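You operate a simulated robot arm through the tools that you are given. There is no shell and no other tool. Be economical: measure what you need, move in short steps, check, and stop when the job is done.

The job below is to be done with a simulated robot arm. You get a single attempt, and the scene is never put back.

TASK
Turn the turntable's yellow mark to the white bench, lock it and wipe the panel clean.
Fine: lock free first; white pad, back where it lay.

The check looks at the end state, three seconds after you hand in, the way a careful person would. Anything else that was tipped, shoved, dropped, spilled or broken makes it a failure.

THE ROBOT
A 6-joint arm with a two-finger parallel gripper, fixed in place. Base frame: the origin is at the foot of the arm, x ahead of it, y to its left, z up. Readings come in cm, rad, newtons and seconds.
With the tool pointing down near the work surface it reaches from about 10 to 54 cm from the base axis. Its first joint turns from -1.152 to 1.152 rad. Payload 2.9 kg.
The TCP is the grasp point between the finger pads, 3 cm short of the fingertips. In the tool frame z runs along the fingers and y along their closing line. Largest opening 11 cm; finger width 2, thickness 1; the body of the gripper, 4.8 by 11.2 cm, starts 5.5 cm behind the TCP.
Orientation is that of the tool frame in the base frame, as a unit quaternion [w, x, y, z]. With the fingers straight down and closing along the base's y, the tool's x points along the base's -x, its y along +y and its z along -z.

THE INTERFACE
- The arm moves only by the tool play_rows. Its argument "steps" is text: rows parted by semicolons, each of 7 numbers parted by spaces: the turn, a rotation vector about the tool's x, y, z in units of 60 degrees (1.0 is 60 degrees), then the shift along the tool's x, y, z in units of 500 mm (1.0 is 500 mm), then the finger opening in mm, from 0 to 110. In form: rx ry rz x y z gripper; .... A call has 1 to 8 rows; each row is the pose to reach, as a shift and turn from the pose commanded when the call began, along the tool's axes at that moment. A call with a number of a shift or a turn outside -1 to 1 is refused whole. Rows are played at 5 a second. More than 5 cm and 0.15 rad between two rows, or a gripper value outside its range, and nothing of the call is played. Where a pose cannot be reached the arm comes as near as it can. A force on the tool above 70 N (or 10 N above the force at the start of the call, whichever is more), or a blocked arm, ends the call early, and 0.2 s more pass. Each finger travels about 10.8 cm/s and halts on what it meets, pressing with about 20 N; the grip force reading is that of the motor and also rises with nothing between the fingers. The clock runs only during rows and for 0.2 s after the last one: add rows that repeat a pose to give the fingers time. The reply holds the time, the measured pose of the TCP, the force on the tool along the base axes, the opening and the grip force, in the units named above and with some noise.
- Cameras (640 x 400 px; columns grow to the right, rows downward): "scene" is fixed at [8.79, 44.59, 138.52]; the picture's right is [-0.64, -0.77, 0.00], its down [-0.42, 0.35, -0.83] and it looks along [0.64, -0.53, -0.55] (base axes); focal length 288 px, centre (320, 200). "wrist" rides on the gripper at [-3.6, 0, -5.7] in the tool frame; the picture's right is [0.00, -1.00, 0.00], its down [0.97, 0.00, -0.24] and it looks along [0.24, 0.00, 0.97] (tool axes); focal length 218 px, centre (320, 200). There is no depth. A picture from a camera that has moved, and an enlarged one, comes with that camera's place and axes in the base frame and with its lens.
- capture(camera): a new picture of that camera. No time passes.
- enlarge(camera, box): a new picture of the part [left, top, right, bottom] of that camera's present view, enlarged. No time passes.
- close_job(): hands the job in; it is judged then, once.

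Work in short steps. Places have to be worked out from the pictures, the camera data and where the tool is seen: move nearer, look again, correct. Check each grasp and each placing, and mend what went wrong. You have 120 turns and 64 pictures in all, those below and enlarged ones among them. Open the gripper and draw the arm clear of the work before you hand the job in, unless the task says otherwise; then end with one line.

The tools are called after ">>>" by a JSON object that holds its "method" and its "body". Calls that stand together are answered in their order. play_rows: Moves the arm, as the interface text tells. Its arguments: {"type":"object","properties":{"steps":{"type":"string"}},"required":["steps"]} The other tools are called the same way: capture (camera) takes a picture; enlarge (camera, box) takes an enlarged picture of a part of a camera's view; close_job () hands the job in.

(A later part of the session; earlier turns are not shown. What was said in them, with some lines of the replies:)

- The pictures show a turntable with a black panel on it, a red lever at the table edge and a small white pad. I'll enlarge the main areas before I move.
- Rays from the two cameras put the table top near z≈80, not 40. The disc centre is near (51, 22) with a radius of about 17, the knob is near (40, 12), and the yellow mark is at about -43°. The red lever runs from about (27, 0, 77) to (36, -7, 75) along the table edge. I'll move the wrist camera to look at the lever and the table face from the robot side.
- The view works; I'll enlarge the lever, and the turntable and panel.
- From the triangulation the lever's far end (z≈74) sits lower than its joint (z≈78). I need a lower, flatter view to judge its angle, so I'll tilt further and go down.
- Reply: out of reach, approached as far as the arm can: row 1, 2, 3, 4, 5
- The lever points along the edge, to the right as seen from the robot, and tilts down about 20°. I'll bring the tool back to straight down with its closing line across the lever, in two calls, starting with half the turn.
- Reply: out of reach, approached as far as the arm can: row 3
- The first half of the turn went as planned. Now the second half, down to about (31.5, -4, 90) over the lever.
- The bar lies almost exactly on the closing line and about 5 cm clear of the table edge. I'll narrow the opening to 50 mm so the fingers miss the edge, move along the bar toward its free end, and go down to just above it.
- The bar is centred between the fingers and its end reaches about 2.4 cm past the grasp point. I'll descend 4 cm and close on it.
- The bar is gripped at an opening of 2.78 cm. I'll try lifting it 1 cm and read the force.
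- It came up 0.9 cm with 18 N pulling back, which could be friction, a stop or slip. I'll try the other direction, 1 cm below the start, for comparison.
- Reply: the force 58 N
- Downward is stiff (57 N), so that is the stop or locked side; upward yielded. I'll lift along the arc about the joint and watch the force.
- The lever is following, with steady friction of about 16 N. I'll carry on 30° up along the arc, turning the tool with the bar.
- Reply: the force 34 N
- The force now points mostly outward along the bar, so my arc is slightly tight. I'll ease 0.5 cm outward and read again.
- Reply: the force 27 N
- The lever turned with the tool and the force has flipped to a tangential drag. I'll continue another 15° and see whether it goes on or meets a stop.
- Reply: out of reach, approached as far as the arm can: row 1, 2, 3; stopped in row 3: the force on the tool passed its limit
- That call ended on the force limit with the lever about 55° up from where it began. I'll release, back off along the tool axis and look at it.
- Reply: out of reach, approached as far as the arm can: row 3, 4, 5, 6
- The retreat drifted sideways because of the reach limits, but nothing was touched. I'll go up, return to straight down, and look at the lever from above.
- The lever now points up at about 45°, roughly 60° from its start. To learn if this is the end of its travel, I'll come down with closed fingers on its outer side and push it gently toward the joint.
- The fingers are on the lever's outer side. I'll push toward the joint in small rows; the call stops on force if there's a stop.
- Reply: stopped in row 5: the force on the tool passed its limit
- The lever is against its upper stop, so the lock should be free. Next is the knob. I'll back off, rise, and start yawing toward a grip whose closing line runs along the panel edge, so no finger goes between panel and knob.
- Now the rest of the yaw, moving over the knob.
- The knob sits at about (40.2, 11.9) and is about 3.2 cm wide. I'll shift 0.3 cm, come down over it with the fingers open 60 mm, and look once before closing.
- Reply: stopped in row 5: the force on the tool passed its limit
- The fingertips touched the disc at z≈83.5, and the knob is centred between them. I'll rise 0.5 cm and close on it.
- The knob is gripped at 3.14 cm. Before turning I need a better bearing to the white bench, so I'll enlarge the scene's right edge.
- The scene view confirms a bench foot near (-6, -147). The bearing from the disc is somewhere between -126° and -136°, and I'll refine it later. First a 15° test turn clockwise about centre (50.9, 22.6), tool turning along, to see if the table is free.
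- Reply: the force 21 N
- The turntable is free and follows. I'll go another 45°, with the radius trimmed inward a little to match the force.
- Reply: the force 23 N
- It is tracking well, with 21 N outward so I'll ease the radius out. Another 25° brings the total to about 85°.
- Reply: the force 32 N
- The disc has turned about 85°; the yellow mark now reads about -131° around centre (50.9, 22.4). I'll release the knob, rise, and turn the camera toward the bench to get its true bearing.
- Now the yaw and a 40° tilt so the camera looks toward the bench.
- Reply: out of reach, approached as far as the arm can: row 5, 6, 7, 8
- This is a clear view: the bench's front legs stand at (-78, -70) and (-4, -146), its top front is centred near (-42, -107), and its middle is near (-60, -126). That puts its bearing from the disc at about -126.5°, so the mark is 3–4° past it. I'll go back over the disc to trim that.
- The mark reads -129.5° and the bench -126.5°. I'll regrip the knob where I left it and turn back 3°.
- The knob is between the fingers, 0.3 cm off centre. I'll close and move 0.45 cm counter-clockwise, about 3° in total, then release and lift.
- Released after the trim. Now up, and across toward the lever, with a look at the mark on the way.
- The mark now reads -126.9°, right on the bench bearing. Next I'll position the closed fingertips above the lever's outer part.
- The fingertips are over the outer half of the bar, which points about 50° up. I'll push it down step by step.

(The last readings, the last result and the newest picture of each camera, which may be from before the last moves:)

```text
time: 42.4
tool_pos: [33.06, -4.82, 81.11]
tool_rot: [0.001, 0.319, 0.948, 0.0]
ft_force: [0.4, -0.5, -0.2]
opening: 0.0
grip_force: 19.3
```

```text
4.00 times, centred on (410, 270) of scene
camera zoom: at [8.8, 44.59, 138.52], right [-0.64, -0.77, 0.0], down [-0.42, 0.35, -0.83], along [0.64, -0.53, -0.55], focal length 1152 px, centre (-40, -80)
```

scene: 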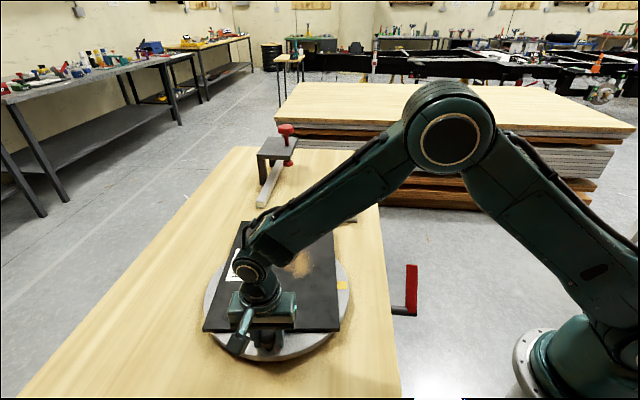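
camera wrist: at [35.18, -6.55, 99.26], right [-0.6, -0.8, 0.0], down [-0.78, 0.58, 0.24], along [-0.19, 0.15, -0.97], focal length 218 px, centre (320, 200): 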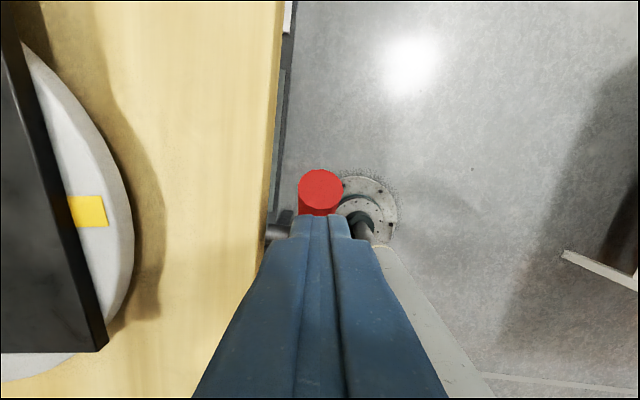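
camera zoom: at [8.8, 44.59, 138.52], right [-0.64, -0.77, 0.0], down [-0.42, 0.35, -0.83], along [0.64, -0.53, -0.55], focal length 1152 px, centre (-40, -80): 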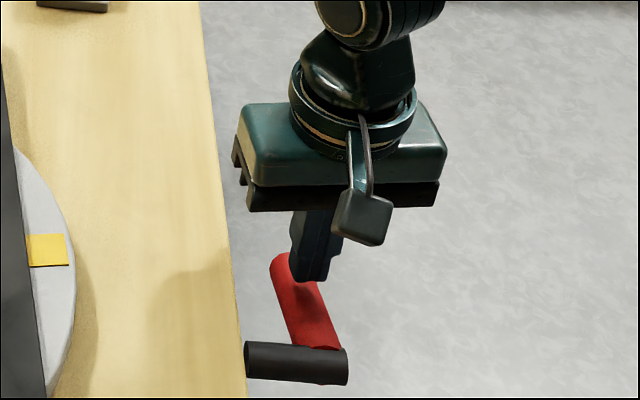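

The lever is down and there's no force on the tool now. I'll press on gently to make sure it is seated at the lower stop.

>>> {"method": "play_rows", "body": {"steps": "0 0 0 0 0 .015 0; 0 0 0 0 0 .03 0; 0 0 0 0 0 .045 0; 0 0 0 0 0 .06 0; 0 0 0 0 0 .06 0"}}

>>> {"method": "enlarge", "body": {"camera": "scene", "box": [350, 230, 470, 330]}}

```text
time: 43.0
tool_pos: [33.12, -4.77, 80.32]
tool_rot: [0.002, 0.318, 0.948, 0.001]
ft_force: [-6.2, -1.4, 28.4]
opening: 0.02
grip_force: 20.5
stopped in row 2: the force on the tool passed its limit (the readings are from after the stop); the commanded pose is now the measured one
```

```text
4.00 times, centred on (410, 280) of scene
camera zoom: at [8.75, 44.59, 138.53], right [-0.64, -0.77, 0.0], down [-0.42, 0.35, -0.84], along [0.64, -0.53, -0.55], focal length 1152 px, centre (-40, -120)
```

zoom: 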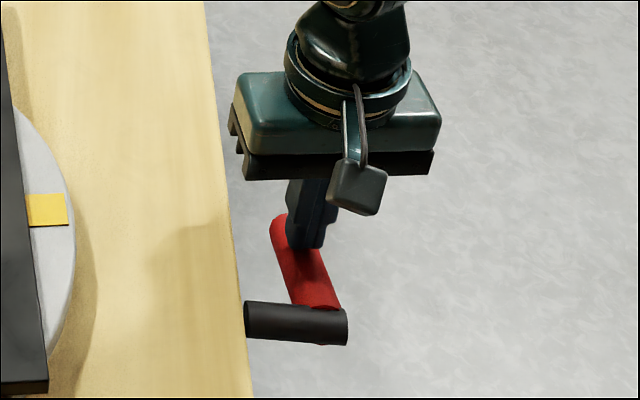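

The lever is back in the same place as at the start and firm against its stop, so the table is locked. Now up and over toward the white pad for a closer look.

>>> {"method": "play_rows", "body": {"steps": "0 0 0 0 0 -.09 0; 0 0 0 0 0 -.18 50; 0 0 0 0 0 -.27 110; 0 0 0 -.07 .03 -.32 110; 0 0 0 -.16 .06 -.34 110; 0 0 0 -.25 .1 -.34 110; 0 0 0 -.34 .134 -.34 110; 0 0 0 -.424 .168 -.34 110"}}

>>> {"method": "capture", "body": {"camera": "wrist"}}

```text
time: 44.8
tool_pos: [55.16, -10.95, 97.32]
tool_rot: [0.001, 0.318, 0.948, 0.0]
ft_force: [0.6, -0.4, -0.1]
opening: 10.98
grip_force: 0.1
```

```text
21 pictures are left
camera wrist: at [58.01, -13.17, 102.78], right [-0.6, -0.8, 0.0], down [-0.78, 0.58, 0.24], along [-0.19, 0.14, -0.97], focal length 218 px, centre (320, 200)
```

wrist: 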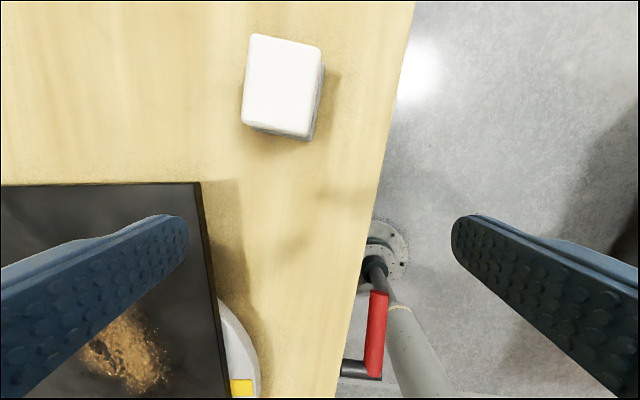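

The pad's top centre works out at (63.4, -13.5, 84.3), about 5.6 × 6.8 cm and aligned with the table edge. I'll move above it and yaw 8° to square up, which also tests the reach.

>>> {"method": "play_rows", "body": {"steps": "0 0 .05 -.08 .03 0 110; 0 0 .1 -.162 .058 0 110; 0 0 .133 -.162 .058 .06 110; 0 0 .133 -.162 .058 .1 110; 0 0 .133 -.162 .058 .1 110"}}

>>> {"method": "capture", "body": {"camera": "wrist"}}

```text
time: 46.0
tool_pos: [63.49, -13.56, 92.16]
tool_rot: [0.001, 0.382, 0.924, 0.0]
ft_force: [0.3, -0.5, -0.5]
opening: 11.0
grip_force: 0.0
```

```text
20 pictures are left
camera wrist: at [65.91, -16.06, 97.65], right [-0.71, -0.71, 0.0], down [-0.69, 0.69, 0.24], along [-0.17, 0.17, -0.97], focal length 218 px, centre (320, 200)
```

wrist: 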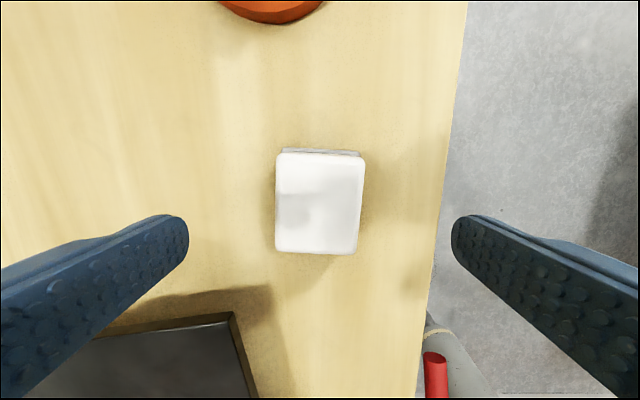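

The arm reaches it and the pad is centred and square under the tool. I'll descend to z≈84 and close on the white block.

>>> {"method": "play_rows", "body": {"steps": "0 0 0 0 0 .06 90; 0 0 0 0 0 .12 90; 0 0 0 0 0 .163 90; 0 0 0 0 0 .163 60; 0 0 0 0 0 .163 40; 0 0 0 0 0 .163 40; 0 0 0 0 0 .163 40"}}

>>> {"method": "enlarge", "body": {"camera": "scene", "box": [300, 160, 400, 240]}}

```text
time: 47.6
tool_pos: [63.08, -13.36, 84.08]
tool_rot: [0.001, 0.383, 0.924, 0.0]
ft_force: [0.2, -0.1, -0.1]
opening: 6.0
grip_force: 20.0
```

```text
5.00 times, centred on (350, 200) of scene
camera zoom: at [8.8, 44.59, 138.52], right [-0.64, -0.77, 0.0], down [-0.42, 0.35, -0.83], along [0.64, -0.53, -0.55], focal length 1441 px, centre (170, 200)
```

zoom: 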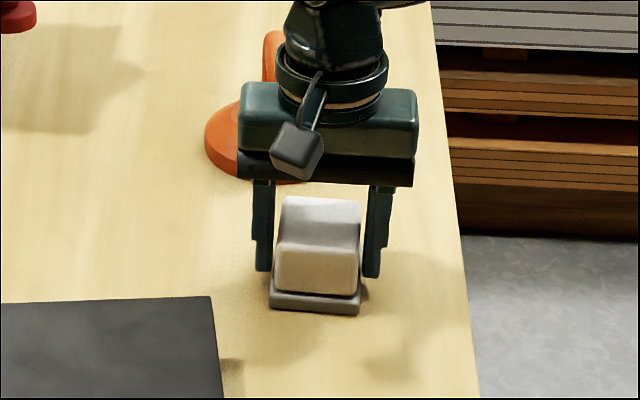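

The grip stopped at 6.0 cm on the pad. I'll lift 4 cm and check what comes up.

>>> {"method": "play_rows", "body": {"steps": "0 0 0 0 0 -.03 40; 0 0 0 0 0 -.06 40; 0 0 0 0 0 -.1 40; 0 0 0 0 0 -.1 40"}}

>>> {"method": "enlarge", "body": {"camera": "scene", "box": [300, 150, 400, 230]}}

```text
time: 48.6
tool_pos: [63.25, -13.32, 89.25]
tool_rot: [0.001, 0.383, 0.924, 0.001]
ft_force: [-0.1, 0.7, -1.4]
opening: 5.97
grip_force: 19.4
```

```text
5.00 times, centred on (350, 190) of scene
camera zoom: at [8.8, 44.59, 138.52], right [-0.64, -0.77, 0.0], down [-0.42, 0.35, -0.83], along [0.64, -0.53, -0.55], focal length 1441 px, centre (170, 250)
```

zoom: 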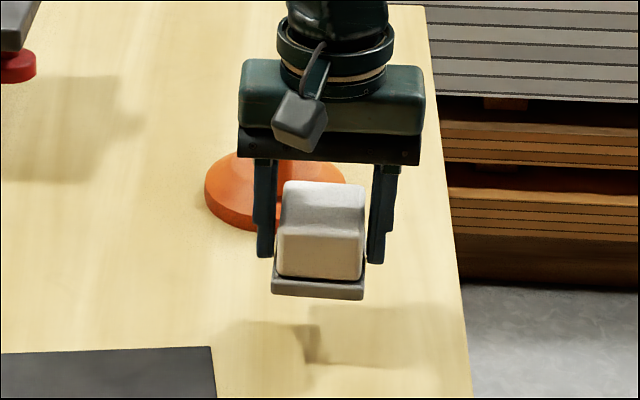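

The whole pad is held, grey base included. The dirt is centred near (52.4, 16.2), about 11 × 9 cm. I'll lift higher and carry the pad over it.

>>> {"method": "play_rows", "body": {"steps": "0 0 0 0 0 -.08 40; 0 0 0 0 0 -.16 40; 0 0 0 .08 .037 -.16 40; 0 0 0 .16 .074 -.16 40; 0 0 0 .24 .111 -.16 40; 0 0 0 .32 .148 -.16 40; 0 0 0 .4 .185 -.16 40; 0 0 0 .48 .222 -.16 40"}}

>>> {"method": "capture", "body": {"camera": "wrist"}}

```text
time: 50.4
tool_pos: [54.11, 11.41, 97.1]
tool_rot: [0.001, 0.384, 0.923, 0.001]
ft_force: [-0.5, 0.1, 0.0]
opening: 5.95
grip_force: 19.9
```

```text
17 pictures are left
camera wrist: at [56.59, 8.93, 102.7], right [-0.71, -0.71, 0.0], down [-0.69, 0.69, 0.24], along [-0.17, 0.17, -0.97], focal length 218 px, centre (320, 200)
```

wrist: 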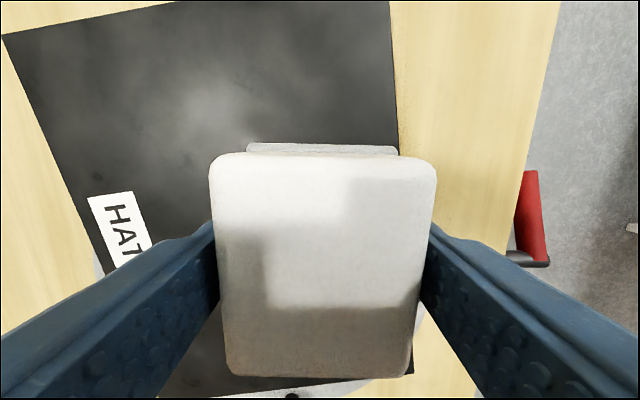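

The pad covers the dirt in this view. I'll go to the start of a middle stroke, at the far end of the dirt, and come down carefully to find the panel surface.

>>> {"method": "play_rows", "body": {"steps": "0 0 0 -.034 .022 .03 40; 0 0 0 -.068 .044 .08 40; 0 0 0 -.068 .044 .12 40; 0 0 0 -.068 .044 .13 40; 0 0 0 -.068 .044 .136 40; 0 0 0 -.068 .044 .136 40"}}

>>> {"method": "enlarge", "body": {"camera": "scene", "box": [200, 200, 360, 310]}}

```text
time: 51.8
tool_pos: [58.06, 10.39, 90.37]
tool_rot: [0.001, 0.383, 0.924, 0.0]
ft_force: [-0.2, -0.6, 0.4]
opening: 5.98
grip_force: 19.6
```

```text
3.64 times, centred on (280, 255) of scene
camera zoom: at [8.8, 44.59, 138.52], right [-0.64, -0.77, 0.0], down [-0.42, 0.35, -0.83], along [0.64, -0.53, -0.55], focal length 1048 px, centre (466, 0)
```

zoom: 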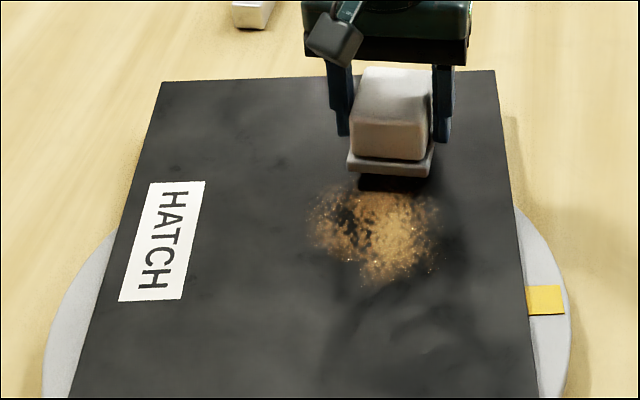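

The pad is still just above the panel at the dirt's far edge. I'll go down in 2 mm rows and watch for contact.

>>> {"method": "play_rows", "body": {"steps": "0 0 0 0 0 .004 40; 0 0 0 0 0 .008 40; 0 0 0 0 0 .012 40; 0 0 0 0 0 .012 40"}}

```text
time: 52.8
tool_pos: [58.0, 10.5, 89.85]
tool_rot: [0.001, 0.383, 0.924, 0.001]
ft_force: [-0.1, -0.2, -1.0]
opening: 5.94
grip_force: 20.1
```

No contact yet at z=89.85; continuing down.

>>> {"method": "play_rows", "body": {"steps": "0 0 0 0 0 .004 40; 0 0 0 0 0 .008 40; 0 0 0 0 0 .012 40; 0 0 0 0 0 .012 40"}}

```text
time: 53.8
tool_pos: [58.26, 10.62, 89.17]
tool_rot: [0.001, 0.382, 0.924, 0.001]
ft_force: [-0.1, -0.6, -0.8]
opening: 5.96
grip_force: 19.8
```

>>> {"method": "play_rows", "body": {"steps": "0 0 0 0 0 .004 40; 0 0 0 0 0 .008 40; 0 0 0 0 0 .012 40; 0 0 0 0 0 .012 40"}}

>>> {"method": "enlarge", "body": {"camera": "scene", "box": [260, 200, 340, 260]}}

```text
time: 54.8
tool_pos: [58.14, 10.68, 88.77]
tool_rot: [0.003, 0.384, 0.923, 0.001]
ft_force: [-2.2, -0.7, 15.2]
opening: 5.96
grip_force: 20.1
```

```text
6.67 times, centred on (300, 230) of scene
camera zoom: at [8.76, 44.58, 138.53], right [-0.64, -0.77, 0.0], down [-0.42, 0.35, -0.83], along [0.64, -0.53, -0.55], focal length 1921 px, centre (453, 0)
```

zoom: 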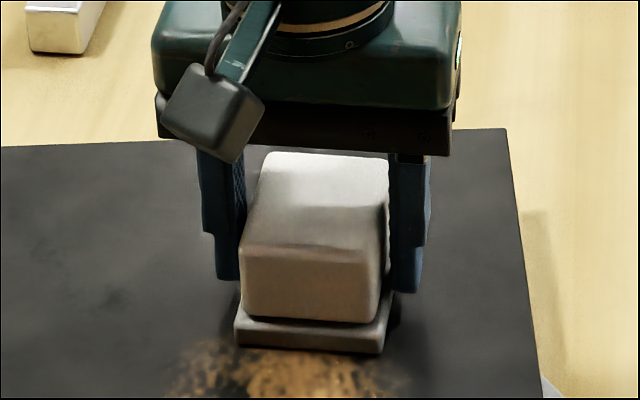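

Contact at about 15 N. First stroke: 16 cm along the tool's x, through the middle of the dirt.

>>> {"method": "play_rows", "body": {"steps": "0 0 0 .045 0 0 40; 0 0 0 .09 0 0 40; 0 0 0 .135 0 0 40; 0 0 0 .18 0 0 40; 0 0 0 .225 0 0 40; 0 0 0 .27 0 0 40; 0 0 0 .315 0 0 40; 0 0 0 .315 0 0 40"}}

>>> {"method": "enlarge", "body": {"camera": "scene", "box": [200, 200, 360, 310]}}

```text
time: 56.6
tool_pos: [47.13, 22.01, 88.34]
tool_rot: [0.001, 0.382, 0.924, 0.0]
ft_force: [2.6, -1.1, 7.6]
opening: 5.98
grip_force: 20.2
```

```text
3.64 times, centred on (280, 255) of scene
camera zoom: at [8.79, 44.58, 138.53], right [-0.64, -0.77, 0.0], down [-0.42, 0.35, -0.83], along [0.64, -0.53, -0.55], focal length 1048 px, centre (466, 0)
```

zoom: 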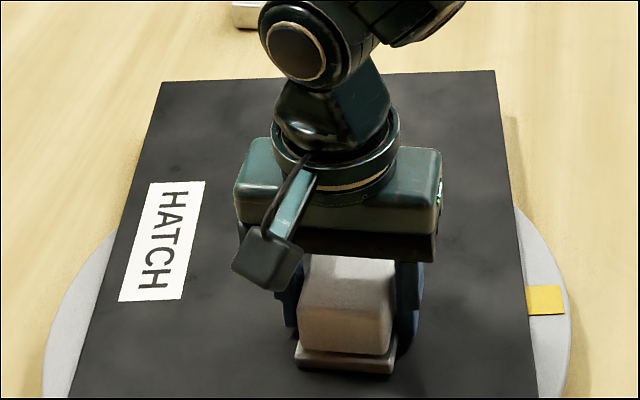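

Still in contact at 8 N and most of the dirt seems gone. Return stroke, offset 3.5 cm toward the label side.

>>> {"method": "play_rows", "body": {"steps": "0 0 0 0 .035 .001 40; 0 0 0 0 .07 .001 40; 0 0 0 -.052 .07 .001 40; 0 0 0 -.104 .07 .001 40; 0 0 0 -.156 .07 .001 40; 0 0 0 -.208 .07 .001 40; 0 0 0 -.26 .07 .001 40; 0 0 0 -.31 .07 .001 40"}}

```text
time: 58.4
tool_pos: [60.35, 13.21, 88.54]
tool_rot: [0.001, 0.382, 0.924, 0.001]
ft_force: [0.4, -0.5, 0.1]
opening: 5.97
grip_force: 19.8
```

Contact was light at the end of that stroke. I'll press 2–3 mm more and do the other side, 6.8 cm across.

>>> {"method": "play_rows", "body": {"steps": "0 0 0 0 0 .005 40; 0 0 0 0 -.07 .005 40; 0 0 0 .0 -.136 .005 40; 0 0 0 .055 -.136 .005 40; 0 0 0 .11 -.136 .005 40; 0 0 0 .165 -.136 .005 40; 0 0 0 .22 -.136 .005 40; 0 0 0 .28 -.136 .005 40"}}

```text
time: 60.2
tool_pos: [45.7, 18.25, 88.16]
tool_rot: [0.002, 0.383, 0.924, 0.0]
ft_force: [0.8, 0.2, 0.4]
opening: 5.97
grip_force: 19.9
```

Now I'll lift clear, move aside and check the panel.

>>> {"method": "play_rows", "body": {"steps": "0 0 0 0 0 -.06 40; 0 0 0 0 0 -.14 40; 0 0 0 0 -.09 -.18 40; 0 0 0 0 -.18 -.18 40; 0 0 0 0 -.26 -.18 40; 0 0 0 0 -.26 -.18 40"}}

>>> {"method": "enlarge", "body": {"camera": "scene", "box": [190, 200, 380, 350]}}

```text
time: 61.6
tool_pos: [36.49, 9.12, 97.24]
tool_rot: [0.001, 0.382, 0.924, 0.001]
ft_force: [-0.4, 0.1, -1.3]
opening: 5.97
grip_force: 20.0
```

```text
2.67 times, centred on (285, 275) of scene
camera zoom: at [8.79, 44.59, 138.52], right [-0.64, -0.77, 0.0], down [-0.42, 0.35, -0.83], along [0.64, -0.53, -0.55], focal length 768 px, centre (413, 0)
```

zoom: 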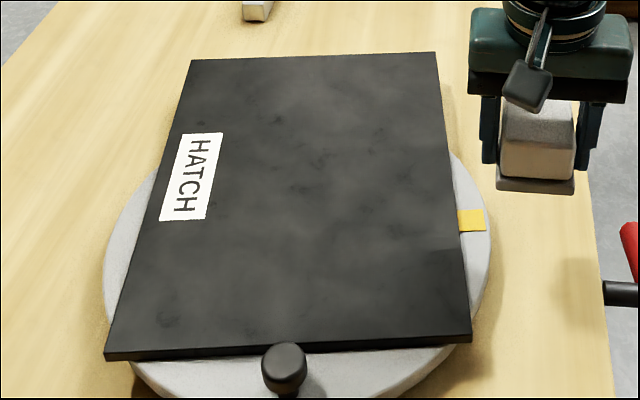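

The panel is clean and the mark hasn't moved. Now I'll carry the pad back over its original spot at (63.3, -13.4).

>>> {"method": "play_rows", "body": {"steps": "0 0 0 -.087 .008 0 40; 0 0 0 -.174 .015 0 40; 0 0 0 -.261 .023 0 40; 0 0 0 -.348 .03 0 40; 0 0 0 -.436 .038 0 40; 0 0 0 -.523 .046 0 40; 0 0 0 -.61 .053 0 40; 0 0 0 -.697 .061 0 40"}}

```text
time: 63.4
tool_pos: [63.41, -13.38, 96.75]
tool_rot: [0.002, 0.383, 0.924, 0.001]
ft_force: [-0.9, -0.8, -0.3]
opening: 5.97
grip_force: 20.5
```

Over the spot. I'll come down to just above the surface.

>>> {"method": "play_rows", "body": {"steps": "0 0 0 0 0 .08 40; 0 0 0 0 0 .16 40; 0 0 0 0 0 .22 40; 0 0 0 0 0 .24 40; 0 0 0 0 0 .246 40; 0 0 0 0 0 .246 40"}}

>>> {"method": "enlarge", "body": {"camera": "scene", "box": [300, 160, 400, 240]}}

```text
time: 64.8
tool_pos: [63.27, -13.48, 84.93]
tool_rot: [0.003, 0.382, 0.924, 0.0]
ft_force: [0.2, -0.8, -0.6]
opening: 5.96
grip_force: 19.9
```

```text
5.00 times, centred on (350, 200) of scene
camera zoom: at [8.8, 44.59, 138.52], right [-0.64, -0.77, 0.0], down [-0.42, 0.35, -0.83], along [0.64, -0.53, -0.55], focal length 1441 px, centre (170, 200)
```

zoom: 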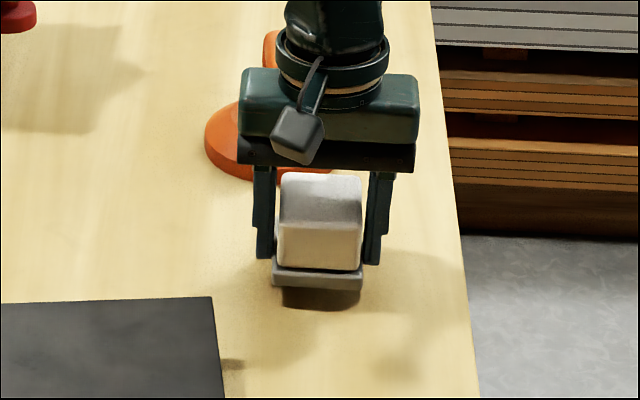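

The pad has slid up about 1 cm in the grip from the pressing, so it is still about 2 cm above the table. I'll lower slowly and watch the force.

>>> {"method": "play_rows", "body": {"steps": "0 0 0 0 0 .006 40; 0 0 0 0 0 .012 40; 0 0 0 0 0 .018 40; 0 0 0 0 0 .024 40; 0 0 0 0 0 .024 40"}}

```text
time: 66.0
tool_pos: [63.35, -13.27, 83.82]
tool_rot: [0.001, 0.383, 0.924, 0.001]
ft_force: [-0.9, -0.4, -0.9]
opening: 5.97
grip_force: 20.0
```

>>> {"method": "play_rows", "body": {"steps": "0 0 0 0 0 .004 40; 0 0 0 0 0 .008 40; 0 0 0 0 0 .012 40; 0 0 0 0 0 .012 40"}}

>>> {"method": "enlarge", "body": {"camera": "scene", "box": [300, 160, 400, 240]}}

```text
time: 67.0
tool_pos: [63.32, -13.28, 83.25]
tool_rot: [0.002, 0.383, 0.924, 0.0]
ft_force: [-2.8, 1.2, 6.7]
opening: 5.93
grip_force: 19.8
```

```text
5.00 times, centred on (350, 200) of scene
camera zoom: at [8.78, 44.59, 138.52], right [-0.64, -0.77, 0.0], down [-0.42, 0.35, -0.83], along [0.64, -0.53, -0.55], focal length 1441 px, centre (170, 200)
```

zoom: 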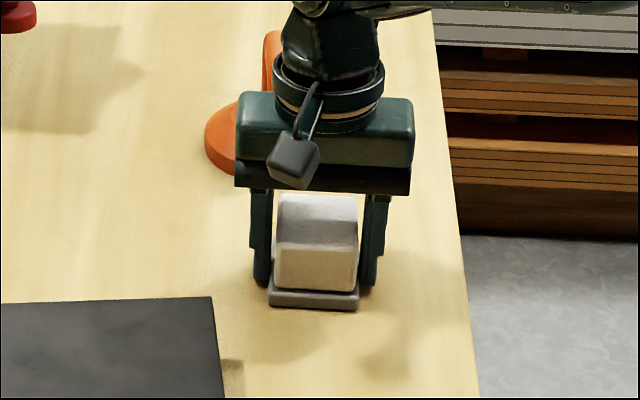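

The pad is on the table (7 N), within about 0.3 cm of where it lay. I'll trim it 0.2 cm along the tool's x, release and rise.

>>> {"method": "play_rows", "body": {"steps": "0 0 0 .004 0 0 40; 0 0 0 .004 0 0 40; 0 0 0 .004 0 0 90; 0 0 0 .004 0 0 90; 0 0 0 .004 0 -.06 90; 0 0 0 .004 0 -.14 90; 0 0 0 .004 0 -.22 90; 0 0 0 .004 0 -.3 90"}}

>>> {"method": "capture", "body": {"camera": "wrist"}}

>>> {"method": "enlarge", "body": {"camera": "scene", "box": [300, 160, 400, 240]}}

```text
time: 68.8
tool_pos: [63.04, -13.2, 98.03]
tool_rot: [0.002, 0.383, 0.924, 0.0]
ft_force: [-0.3, 0.0, 0.2]
opening: 9.0
grip_force: 0.0
```

```text
10 pictures are left
camera wrist: at [65.5, -15.68, 103.56], right [-0.71, -0.71, 0.0], down [-0.69, 0.69, 0.24], along [-0.17, 0.17, -0.97], focal length 218 px, centre (320, 200)
```

wrist: 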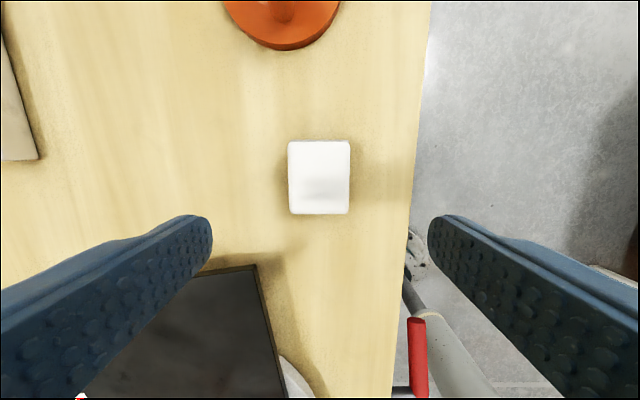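

```text
5.00 times, centred on (350, 200) of scene
camera zoom: at [8.79, 44.59, 138.52], right [-0.64, -0.77, 0.0], down [-0.42, 0.35, -0.83], along [0.64, -0.53, -0.55], focal length 1441 px, centre (170, 200)
```

zoom: 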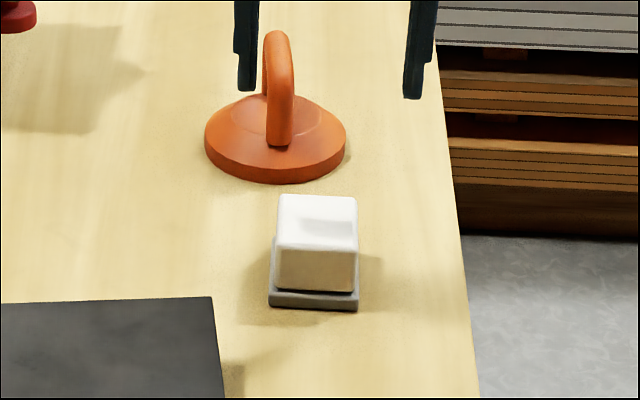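

The pad is back within about 0.2 cm of its original place. I'll draw the arm clear, back near its start pose, and do a final check.

>>> {"method": "play_rows", "body": {"steps": "0 0 0 0 0 -.08 100; 0 0 0 .03 -.02 -.16 110; 0 0 0 .09 -.05 -.2 110; 0 0 0 .15 -.08 -.24 110; 0 0 0 .21 -.11 -.28 110; 0 0 0 .27 -.14 -.3 110; 0 0 0 .33 -.17 -.3 110; 0 0 0 .36 -.2 -.3 110"}}

>>> {"method": "capture", "body": {"camera": "scene"}}

>>> {"method": "capture", "body": {"camera": "wrist"}}

>>> {"method": "enlarge", "body": {"camera": "scene", "box": [190, 210, 430, 360]}}

```text
time: 70.6
tool_pos: [43.25, -7.71, 112.99]
tool_rot: [0.002, 0.382, 0.924, 0.0]
ft_force: [0.0, 0.8, 0.1]
opening: 10.98
grip_force: 0.0
```

```text
8 pictures are left
```

scene: 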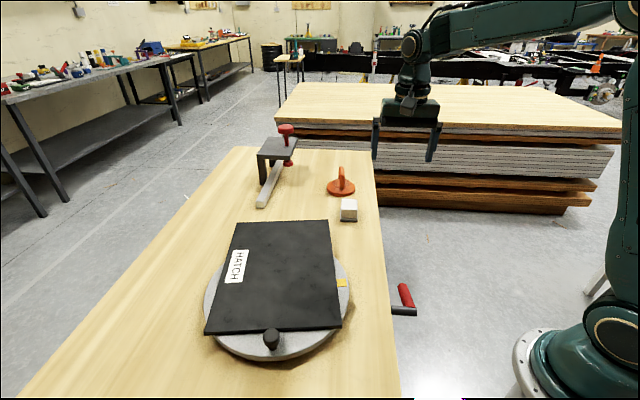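

```text
7 pictures are left
camera wrist: at [45.77, -10.33, 118.63], right [-0.71, -0.71, 0.0], down [-0.69, 0.69, 0.24], along [-0.17, 0.17, -0.97], focal length 218 px, centre (320, 200)
```

wrist: 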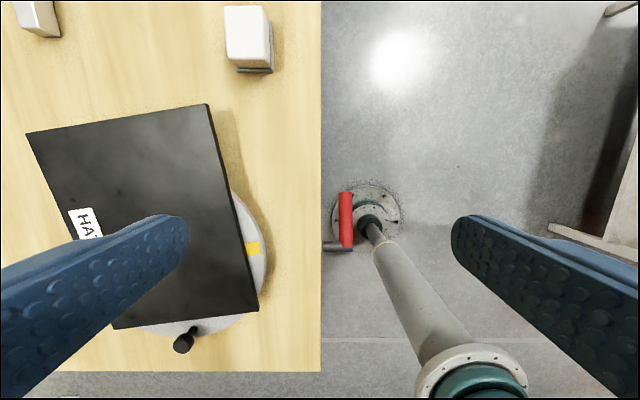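

```text
2.67 times, centred on (310, 285) of scene
camera zoom: at [8.79, 44.59, 138.52], right [-0.64, -0.77, 0.0], down [-0.42, 0.35, -0.83], along [0.64, -0.53, -0.55], focal length 768 px, centre (347, -27)
```

zoom: 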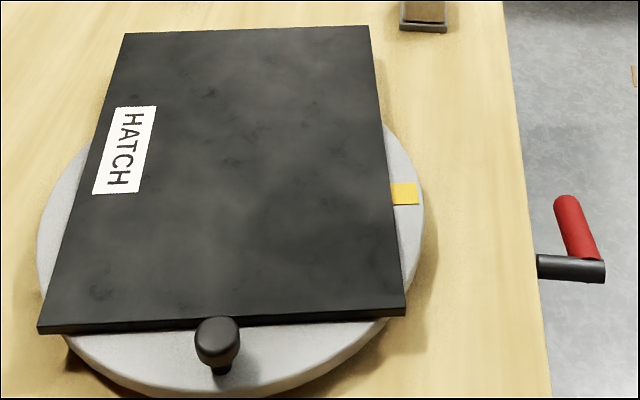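

All checks are good: the mark points at the bench, the lever is down in its locked position, the panel is clean, the pad is back, and the arm is clear with the gripper open. Handing in.

>>> {"method": "close_job", "body": {}}

```text
The job is handed in.
```

I freed the lock, turned the yellow mark to the white bench (within about 2°), locked the turntable again, wiped the panel clean, and put the white pad back within about 0.3 cm of where it lay.
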